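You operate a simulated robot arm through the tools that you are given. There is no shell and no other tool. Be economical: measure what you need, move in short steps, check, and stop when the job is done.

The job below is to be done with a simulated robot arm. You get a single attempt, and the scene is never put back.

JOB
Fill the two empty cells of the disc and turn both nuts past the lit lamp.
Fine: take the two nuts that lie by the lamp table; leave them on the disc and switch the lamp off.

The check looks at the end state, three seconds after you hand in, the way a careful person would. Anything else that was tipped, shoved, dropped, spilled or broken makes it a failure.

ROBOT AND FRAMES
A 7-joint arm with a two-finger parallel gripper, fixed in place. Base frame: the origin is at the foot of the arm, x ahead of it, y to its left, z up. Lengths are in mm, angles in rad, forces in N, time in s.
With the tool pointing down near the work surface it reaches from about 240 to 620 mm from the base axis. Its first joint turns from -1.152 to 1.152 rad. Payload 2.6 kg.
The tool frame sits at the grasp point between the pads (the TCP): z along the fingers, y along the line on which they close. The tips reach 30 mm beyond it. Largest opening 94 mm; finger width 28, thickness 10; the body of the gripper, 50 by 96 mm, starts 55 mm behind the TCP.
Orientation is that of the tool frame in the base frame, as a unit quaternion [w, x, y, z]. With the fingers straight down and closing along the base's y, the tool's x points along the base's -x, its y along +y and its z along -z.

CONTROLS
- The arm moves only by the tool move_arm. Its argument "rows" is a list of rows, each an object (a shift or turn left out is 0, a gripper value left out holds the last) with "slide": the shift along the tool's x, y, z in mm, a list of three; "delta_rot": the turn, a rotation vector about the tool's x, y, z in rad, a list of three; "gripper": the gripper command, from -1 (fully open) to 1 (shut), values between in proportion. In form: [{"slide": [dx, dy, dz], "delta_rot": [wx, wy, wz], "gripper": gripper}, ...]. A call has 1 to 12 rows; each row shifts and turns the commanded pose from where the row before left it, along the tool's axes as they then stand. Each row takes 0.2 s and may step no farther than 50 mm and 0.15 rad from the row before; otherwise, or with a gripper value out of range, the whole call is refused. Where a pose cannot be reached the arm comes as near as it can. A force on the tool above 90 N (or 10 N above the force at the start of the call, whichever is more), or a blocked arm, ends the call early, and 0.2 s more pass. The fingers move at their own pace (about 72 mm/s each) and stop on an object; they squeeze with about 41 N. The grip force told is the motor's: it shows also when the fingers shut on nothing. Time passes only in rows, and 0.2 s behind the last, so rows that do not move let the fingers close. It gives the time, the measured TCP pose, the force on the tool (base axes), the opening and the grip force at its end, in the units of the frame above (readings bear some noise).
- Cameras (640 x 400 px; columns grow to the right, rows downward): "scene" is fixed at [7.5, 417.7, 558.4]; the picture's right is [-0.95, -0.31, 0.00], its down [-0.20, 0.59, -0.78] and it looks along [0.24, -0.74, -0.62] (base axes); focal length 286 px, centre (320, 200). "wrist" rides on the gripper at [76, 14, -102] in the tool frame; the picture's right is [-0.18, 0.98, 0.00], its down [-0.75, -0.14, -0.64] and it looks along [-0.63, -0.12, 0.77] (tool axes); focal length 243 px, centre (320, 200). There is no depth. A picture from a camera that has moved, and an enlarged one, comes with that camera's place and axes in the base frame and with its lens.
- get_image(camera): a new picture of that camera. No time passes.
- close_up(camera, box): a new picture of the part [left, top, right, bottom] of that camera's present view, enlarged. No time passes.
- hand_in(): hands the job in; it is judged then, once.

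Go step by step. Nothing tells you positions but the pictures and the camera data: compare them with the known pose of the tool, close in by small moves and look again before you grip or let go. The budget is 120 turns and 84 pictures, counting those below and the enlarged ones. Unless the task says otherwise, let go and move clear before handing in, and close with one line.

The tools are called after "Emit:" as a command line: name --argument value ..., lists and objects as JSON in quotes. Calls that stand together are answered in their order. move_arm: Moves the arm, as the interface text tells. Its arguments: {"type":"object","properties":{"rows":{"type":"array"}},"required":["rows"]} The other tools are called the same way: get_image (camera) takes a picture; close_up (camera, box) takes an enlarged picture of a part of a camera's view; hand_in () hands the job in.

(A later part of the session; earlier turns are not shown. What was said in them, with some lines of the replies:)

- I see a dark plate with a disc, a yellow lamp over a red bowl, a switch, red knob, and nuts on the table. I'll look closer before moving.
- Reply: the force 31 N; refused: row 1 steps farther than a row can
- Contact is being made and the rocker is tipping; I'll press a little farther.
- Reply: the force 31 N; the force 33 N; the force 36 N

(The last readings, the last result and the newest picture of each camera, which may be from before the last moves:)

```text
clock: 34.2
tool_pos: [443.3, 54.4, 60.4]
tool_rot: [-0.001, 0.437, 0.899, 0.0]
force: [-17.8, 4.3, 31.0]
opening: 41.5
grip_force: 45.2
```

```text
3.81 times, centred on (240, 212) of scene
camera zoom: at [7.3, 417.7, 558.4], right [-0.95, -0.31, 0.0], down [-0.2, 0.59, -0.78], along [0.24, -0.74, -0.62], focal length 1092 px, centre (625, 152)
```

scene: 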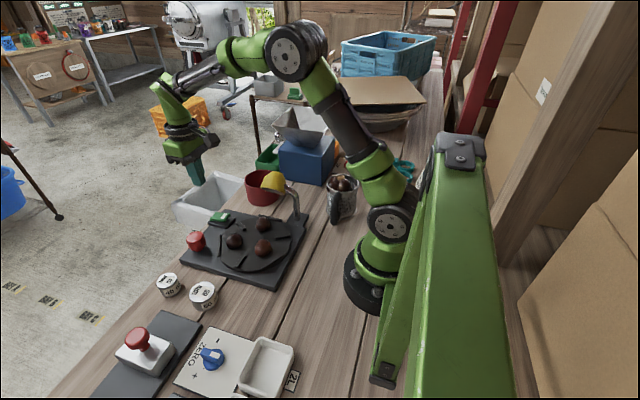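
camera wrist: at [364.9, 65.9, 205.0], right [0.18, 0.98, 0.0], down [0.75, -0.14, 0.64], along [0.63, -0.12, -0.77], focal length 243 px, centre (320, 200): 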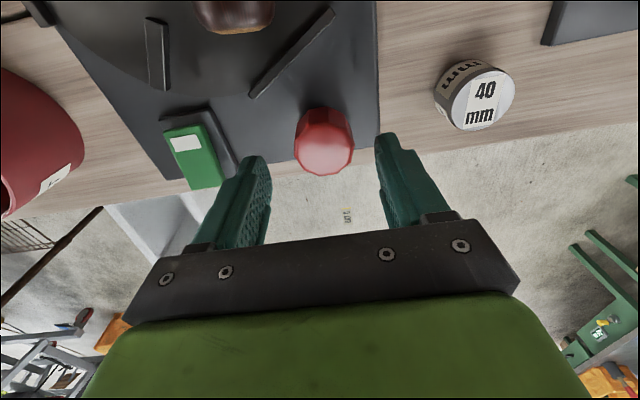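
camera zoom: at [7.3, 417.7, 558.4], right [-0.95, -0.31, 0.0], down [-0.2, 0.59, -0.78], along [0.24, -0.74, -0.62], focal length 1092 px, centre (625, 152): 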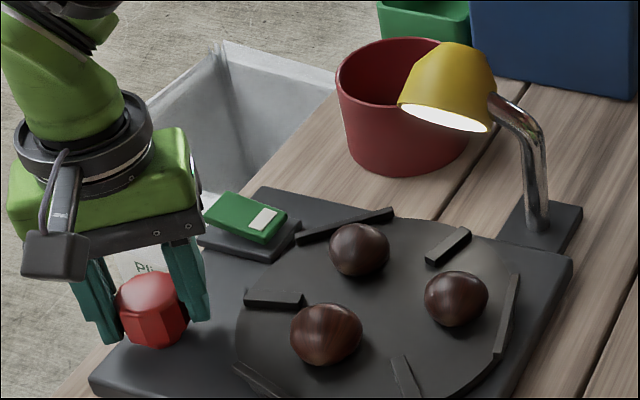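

Emit:
move_arm --rows '[{"delta_rot": [0, 0, 0.1]}, {"delta_rot": [0, 0, 0.1]}, {"delta_rot": [0, 0, 0.1]}, {"delta_rot": [0, 0, 0.1]}, {"delta_rot": [0, 0, 0.1]}, {"delta_rot": [0, 0, 0.1]}, {}]'

Emit:
close_up --camera "scene" --box '[170, 160, 310, 265]'

```text
clock: 35.8
tool_pos: [443.0, 54.2, 61.2]
tool_rot: [0.0, 0.683, 0.731, -0.001]
force: [-14.6, 4.9, 16.0]
opening: 41.3
grip_force: 45.3
```

```text
3.81 times, centred on (240, 212) of scene
camera zoom: at [7.4, 417.7, 558.4], right [-0.95, -0.31, 0.0], down [-0.2, 0.59, -0.78], along [0.24, -0.74, -0.62], focal length 1092 px, centre (625, 152)
```

zoom: 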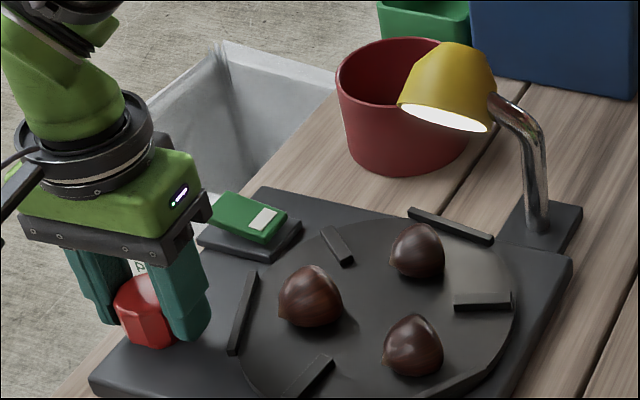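

Emit:
move_arm --rows '[{"delta_rot": [0, 0, 0.1]}, {"delta_rot": [0, 0, 0.1]}, {"delta_rot": [0, 0, 0.1]}, {"delta_rot": [0, 0, 0.1]}, {"delta_rot": [0, 0, 0.1]}, {"delta_rot": [0, 0, 0.1]}, {}]'

Emit:
close_up --camera "scene" --box '[170, 160, 310, 265]'

```text
clock: 37.4
tool_pos: [443.3, 54.4, 60.8]
tool_rot: [-0.001, 0.869, 0.496, -0.002]
force: [-28.4, -2.3, 18.5]
opening: 41.3
grip_force: 45.0
```

```text
3.81 times, centred on (240, 212) of scene
camera zoom: at [7.4, 417.7, 558.4], right [-0.95, -0.31, 0.0], down [-0.2, 0.59, -0.78], along [0.24, -0.74, -0.62], focal length 1092 px, centre (625, 152)
```

zoom: 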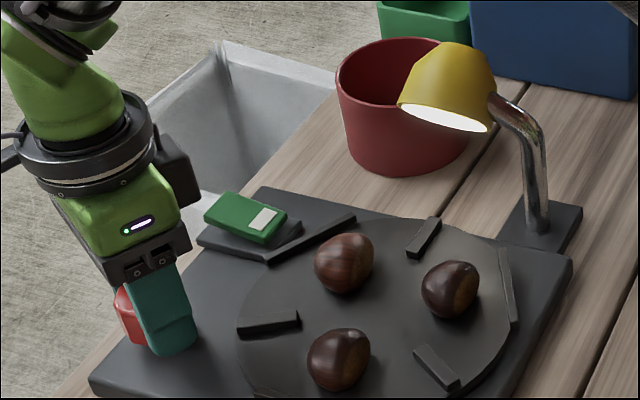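

Emit:
move_arm --rows '[{"delta_rot": [0, 0, 0.1]}, {"delta_rot": [0, 0, 0.1]}, {"delta_rot": [0, 0, 0.1]}, {"delta_rot": [0, 0, 0.1]}, {"delta_rot": [0, 0, 0.1]}, {"delta_rot": [0, 0, 0.1]}, {}]'

Emit:
close_up --camera "scene" --box '[170, 160, 310, 265]'

```text
clock: 39.0
tool_pos: [442.6, 54.8, 61.3]
tool_rot: [0.001, 0.976, 0.217, -0.002]
force: [-19.9, -5.1, 8.5]
opening: 41.5
grip_force: 45.1
```

```text
3.81 times, centred on (240, 212) of scene
camera zoom: at [7.4, 417.7, 558.4], right [-0.95, -0.31, 0.0], down [-0.2, 0.59, -0.78], along [0.24, -0.74, -0.62], focal length 1092 px, centre (625, 152)
```

zoom: 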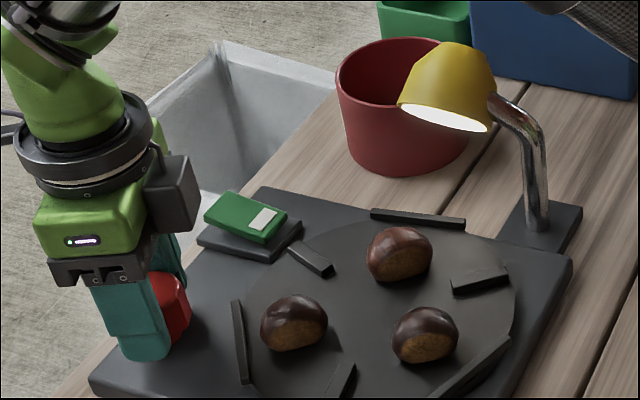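

Emit:
move_arm --rows '[{"delta_rot": [0, 0, 0.1]}, {"delta_rot": [0, 0, 0.1]}, {"delta_rot": [0, 0, 0.1]}, {"delta_rot": [0, 0, 0.1]}, {"delta_rot": [0, 0, 0.1]}, {}]'

Emit:
close_up --camera "scene" --box '[170, 160, 310, 265]'

Emit:
get_image --camera "scene"

```text
clock: 40.4
tool_pos: [444.7, 56.4, 62.0]
tool_rot: [0.0, 1.0, -0.03, 0.002]
force: [2.9, -0.1, 1.9]
opening: 41.4
grip_force: 45.1
```

```text
3.81 times, centred on (240, 212) of scene
camera zoom: at [7.5, 417.7, 558.4], right [-0.95, -0.31, 0.0], down [-0.2, 0.59, -0.78], along [0.24, -0.74, -0.62], focal length 1092 px, centre (625, 152)
```

zoom: 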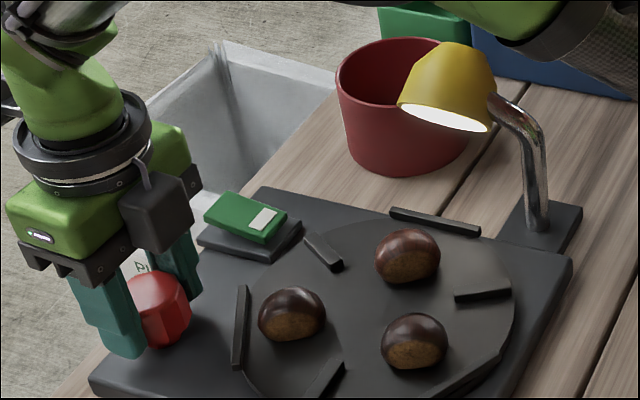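

```text
30 pictures are left
```

scene: 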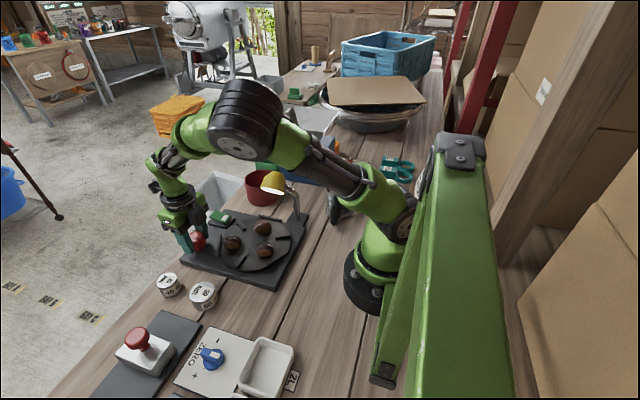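

Emit:
close_up --camera "scene" --box '[220, 70, 420, 240]'

Emit:
get_image --camera "wrist"

```text
2.35 times, centred on (320, 155) of scene
camera zoom: at [7.5, 417.7, 558.4], right [-0.95, -0.31, 0.0], down [-0.2, 0.59, -0.78], along [0.24, -0.74, -0.62], focal length 674 px, centre (320, 306)
```

zoom: 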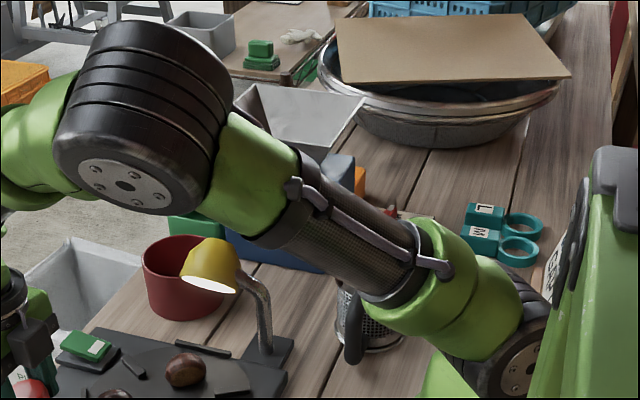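

```text
28 pictures are left
camera wrist: at [518.8, 35.0, 164.9], right [-0.24, -0.97, 0.0], down [-0.75, 0.19, 0.64], along [-0.62, 0.16, -0.77], focal length 243 px, centre (320, 200)
```

wrist: 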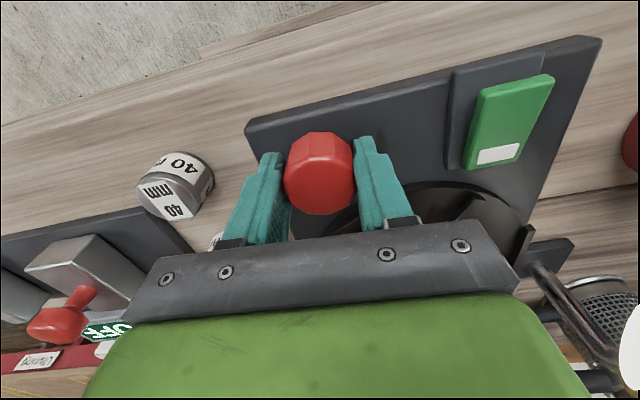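

Emit:
move_arm --rows '[{"gripper": -0.4}, {}, {}, {"slide": [0, 0, -25]}, {"slide": [0, 0, -25]}, {"delta_rot": [0, 0, -0.15]}, {"delta_rot": [0, 0, -0.15]}, {"delta_rot": [0, 0, -0.15]}, {"delta_rot": [0, 0, -0.15]}, {"delta_rot": [0, 0, -0.15]}, {}]'

Emit:
get_image --camera "scene"

```text
clock: 42.8
tool_pos: [443.6, 54.8, 110.6]
tool_rot: [0.0, 0.941, 0.339, -0.001]
force: [-0.2, 0.5, -0.4]
opening: 65.9
grip_force: 0.1
```

```text
27 pictures are left
```

scene: 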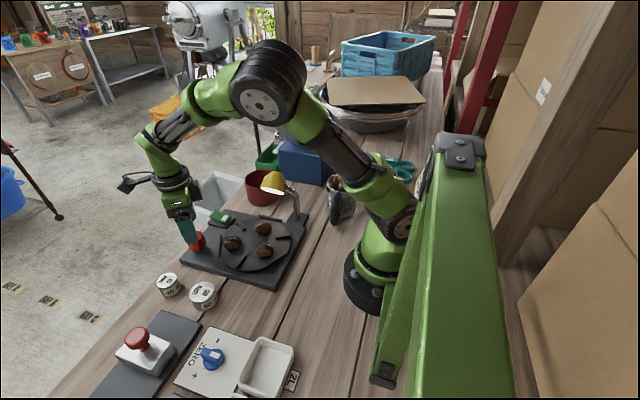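

Emit:
move_arm --rows '[{"delta_rot": [0, 0, -0.15]}, {"delta_rot": [0, 0, -0.15]}, {"delta_rot": [0, 0, -0.15]}, {"delta_rot": [0, 0, -0.15]}, {"delta_rot": [0, 0, -0.15]}, {"delta_rot": [0, 0, -0.15]}, {"delta_rot": [0, 0, -0.15]}, {"delta_rot": [0, 0, -0.15]}, {"delta_rot": [0, 0, -0.15]}, {"delta_rot": [0, 0, -0.15]}, {"delta_rot": [0, 0, -0.15]}, {}]'

Emit:
get_image --camera "scene"

Emit:
get_image --camera "wrist"

```text
clock: 45.4
tool_pos: [443.4, 54.7, 110.8]
tool_rot: [-0.001, 0.389, 0.921, 0.0]
force: [-0.3, -0.6, 0.0]
opening: 65.9
grip_force: 0.1
```

```text
26 pictures are left
```

scene: 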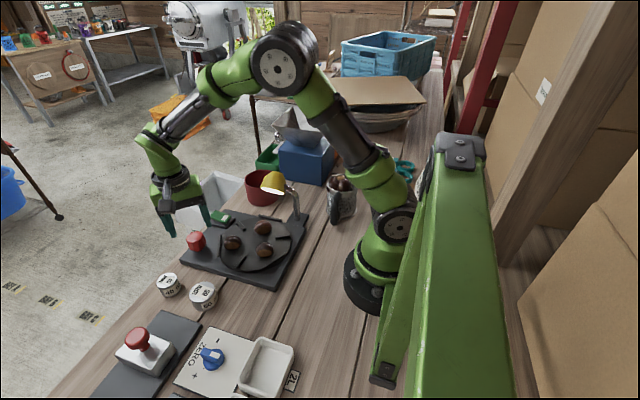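

```text
25 pictures are left
camera wrist: at [400.0, 118.2, 214.4], right [0.83, 0.55, 0.0], down [0.42, -0.64, 0.64], along [0.36, -0.53, -0.77], focal length 243 px, centre (320, 200)
```

wrist: 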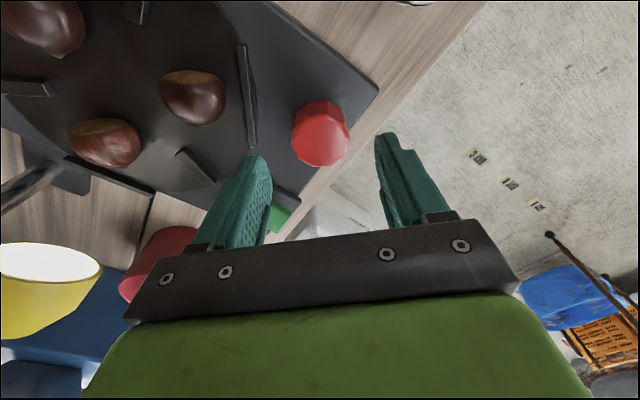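

Emit:
move_arm --rows '[{"delta_rot": [0, 0, -0.15]}, {"delta_rot": [0, 0, -0.15]}, {"delta_rot": [0, 0, -0.1]}, {}]'

Emit:
close_up --camera "wrist" --box '[180, 50, 460, 225]'

Emit:
close_up --camera "scene" --box '[170, 160, 310, 265]'

```text
clock: 46.4
tool_pos: [443.9, 54.1, 111.3]
tool_rot: [0.001, 0.198, 0.98, 0.0]
force: [0.6, 0.5, 0.4]
opening: 65.9
grip_force: 0.0
```

```text
2.29 times, centred on (320, 138) of wrist
camera zoom: at [378.5, 96.3, 213.8], right [0.55, 0.83, 0.0], down [0.64, -0.42, 0.64], along [0.54, -0.35, -0.77], focal length 555 px, centre (320, 343)
```

zoom: 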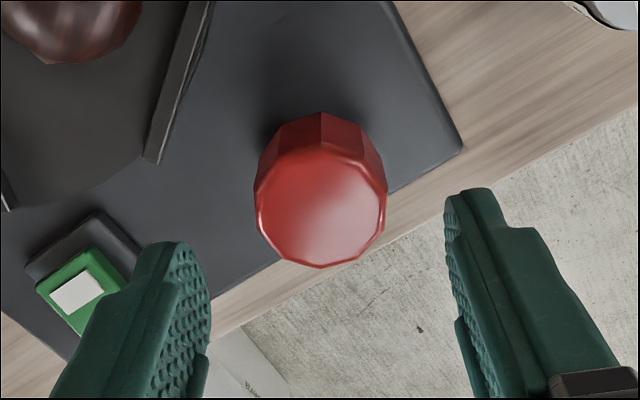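

```text
3.81 times, centred on (240, 212) of scene
camera zoom: at [7.5, 417.7, 558.4], right [-0.95, -0.31, 0.0], down [-0.2, 0.59, -0.78], along [0.24, -0.74, -0.62], focal length 1092 px, centre (625, 152)
```

zoom: 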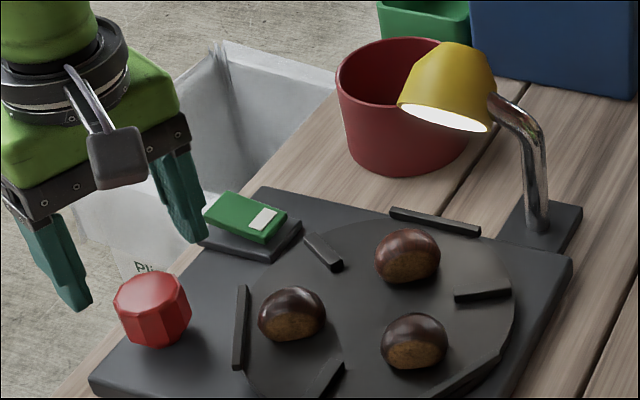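

Emit:
move_arm --rows '[{"slide": [0, 0, 25]}, {"slide": [0, 0, 25]}, {}, {"gripper": 1}, {}, {}, {}]'

Emit:
move_arm --rows '[{"delta_rot": [0, 0, 0.08]}, {"delta_rot": [0, 0, 0.08]}, {"delta_rot": [0, 0, 0.08]}, {"delta_rot": [0, 0, 0.08]}, {}]'

Emit:
close_up --camera "scene" --box '[170, 160, 310, 265]'

```text
clock: 48.0
tool_pos: [444.0, 55.4, 60.6]
tool_rot: [0.0, 0.2, 0.98, 0.0]
force: [0.3, -0.1, -4.5]
opening: 41.5
grip_force: 45.1
```

```text
clock: 49.2
tool_pos: [444.9, 54.7, 60.5]
tool_rot: [0.0, 0.354, 0.935, 0.0]
force: [1.8, 2.9, -5.5]
opening: 41.0
grip_force: 44.6
```

```text
3.81 times, centred on (240, 212) of scene
camera zoom: at [7.5, 417.7, 558.4], right [-0.95, -0.31, 0.0], down [-0.2, 0.59, -0.78], along [0.24, -0.74, -0.62], focal length 1092 px, centre (625, 152)
```

zoom: 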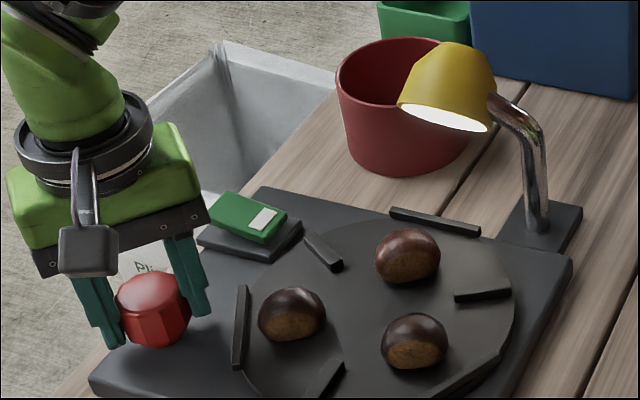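

Emit:
move_arm --rows '[{"gripper": -0.4}, {}, {}, {"slide": [0, 0, -25]}, {"slide": [0, 0, -45]}, {"delta_rot": [0, 0, -0.15]}, {"delta_rot": [0, 0, -0.15]}, {"delta_rot": [0, 0, -0.15]}, {"delta_rot": [0, 0, -0.15]}, {"delta_rot": [0, 0, -0.13], "gripper": 1}, {}]'

Emit:
close_up --camera "scene" --box '[170, 160, 310, 265]'

Emit:
get_image --camera "wrist"

```text
clock: 51.6
tool_pos: [444.3, 55.3, 130.6]
tool_rot: [0.0, -0.005, 1.0, 0.001]
force: [-0.5, 0.4, 0.3]
opening: 0.0
grip_force: 16.6
```

```text
3.81 times, centred on (240, 212) of scene
camera zoom: at [7.5, 417.7, 558.4], right [-0.95, -0.31, 0.0], down [-0.2, 0.59, -0.78], along [0.24, -0.74, -0.62], focal length 1092 px, centre (625, 152)
```

zoom: 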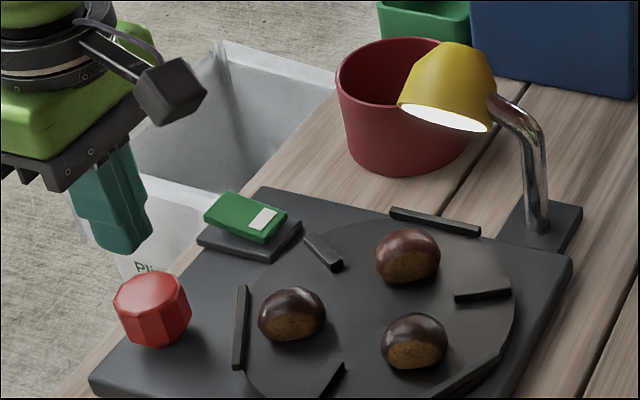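

```text
20 pictures are left
camera wrist: at [367.1, 66.9, 234.6], right [0.17, 0.98, 0.0], down [0.75, -0.13, 0.64], along [0.63, -0.11, -0.77], focal length 243 px, centre (320, 200)
```

wrist: 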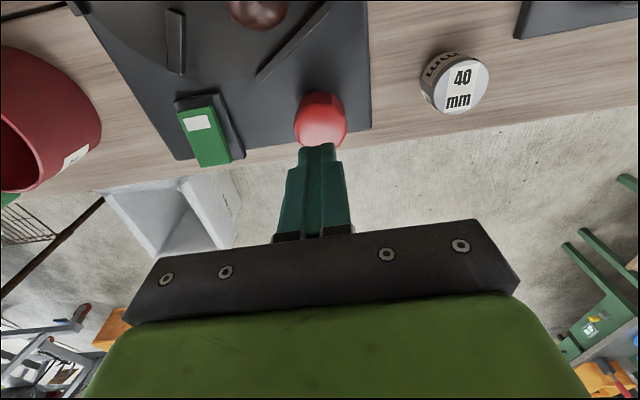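

Emit:
move_arm --rows '[{"slide": [-10, -35, 0]}, {"slide": [-10, -35, 0]}, {"slide": [0, -33, 0]}, {"slide": [0, 0, 35]}, {}]'

Emit:
close_up --camera "scene" --box '[180, 180, 270, 240]'

Emit:
close_up --camera "wrist" --box '[220, 50, 420, 200]'

```text
clock: 52.8
tool_pos: [465.1, -46.6, 96.9]
tool_rot: [0.0, -0.004, 1.0, -0.001]
force: [-0.7, -0.3, -0.3]
opening: 0.1
grip_force: 32.9
```

```text
6.67 times, centred on (225, 210) of scene
camera zoom: at [7.5, 417.7, 558.4], right [-0.95, -0.31, 0.0], down [-0.2, 0.59, -0.78], along [0.24, -0.74, -0.62], focal length 1910 px, centre (953, 133)
```

zoom: 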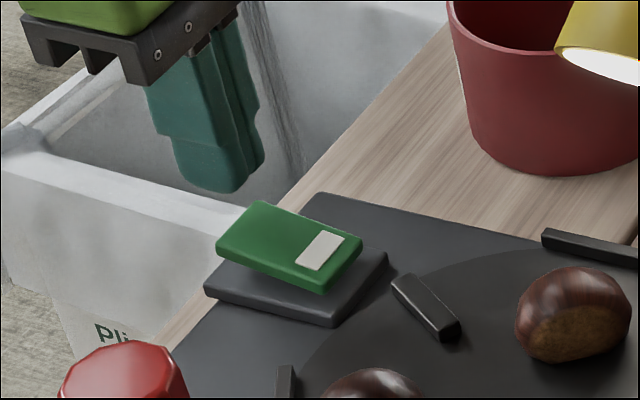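

```text
2.67 times, centred on (320, 125) of wrist
camera zoom: at [389.5, -34.8, 199.9], right [0.18, 0.98, 0.0], down [0.75, -0.14, 0.64], along [0.63, -0.11, -0.77], focal length 647 px, centre (320, 400)
```

zoom: 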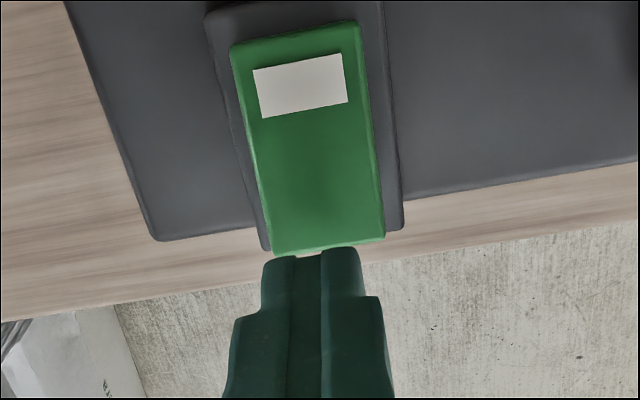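

Emit:
move_arm --rows '[{"slide": [5, 0, 8]}, {"slide": [0, 0, 6]}, {"slide": [0, 0, 4]}, {}]'

Emit:
move_arm --rows '[{"slide": [0, 0, 3]}, {"slide": [0, 0, 2]}, {}]'

Emit:
close_up --camera "scene" --box '[170, 160, 310, 265]'

```text
clock: 53.8
tool_pos: [459.0, -48.5, 76.8]
tool_rot: [0.001, -0.004, 1.0, 0.0]
force: [-0.1, -0.3, 0.1]
opening: 0.0
grip_force: 32.6
```

```text
clock: 54.6
tool_pos: [459.8, -47.7, 73.9]
tool_rot: [0.0, -0.004, 1.0, 0.0]
force: [0.6, 0.6, 5.4]
opening: 0.1
grip_force: 32.5
```

```text
3.81 times, centred on (240, 212) of scene
camera zoom: at [7.4, 417.7, 558.4], right [-0.95, -0.31, 0.0], down [-0.2, 0.59, -0.78], along [0.24, -0.74, -0.62], focal length 1092 px, centre (625, 152)
```

zoom: 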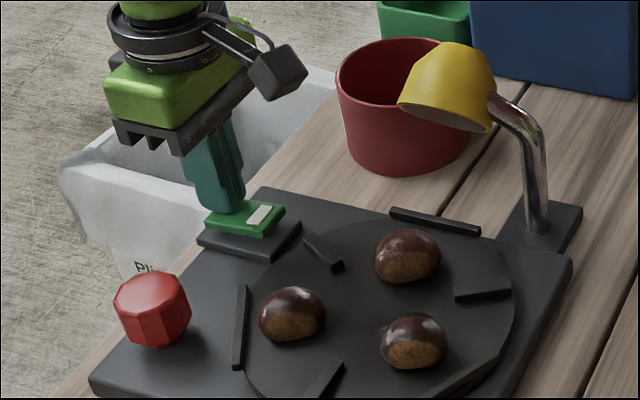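

Emit:
move_arm --rows '[{"slide": [0, 0, 2]}, {"slide": [0, 0, 1]}, {}, {"slide": [0, 0, -20]}, {"slide": [0, 0, -45]}, {"slide": [0, 0, -45]}, {}]'

Emit:
close_up --camera "scene" --box '[170, 160, 310, 265]'

Emit:
get_image --camera "scene"

```text
clock: 56.2
tool_pos: [459.8, -49.9, 177.6]
tool_rot: [-0.001, -0.005, 1.0, 0.001]
force: [-0.1, -0.1, -0.4]
opening: 0.0
grip_force: 32.3
```

```text
3.81 times, centred on (240, 212) of scene
camera zoom: at [7.5, 417.7, 558.4], right [-0.95, -0.31, 0.0], down [-0.2, 0.59, -0.78], along [0.24, -0.74, -0.62], focal length 1092 px, centre (625, 152)
```

zoom: 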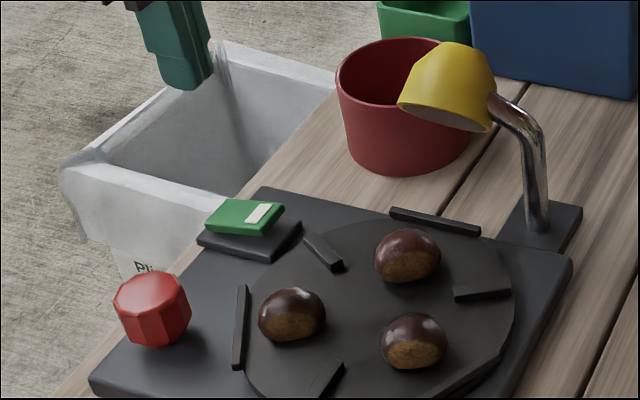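

```text
15 pictures are left
```

scene: 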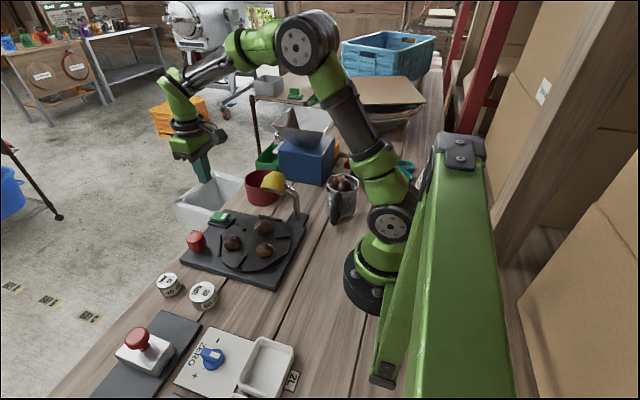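

The lamp is off, all three cells hold a nut, and everything else stands where it was. The arm is clear, so I'm handing in.

Emit:
hand_in

```text
The job is handed in.
```

I put the two nuts in the empty cells, turned the disc by the red knob with the lamp lit, and switched the lamp off. One nut went well past the lamp. The knob would not turn the disc beyond about 240°, so by my estimate the other ended only about 5° past the lamp's centre line.
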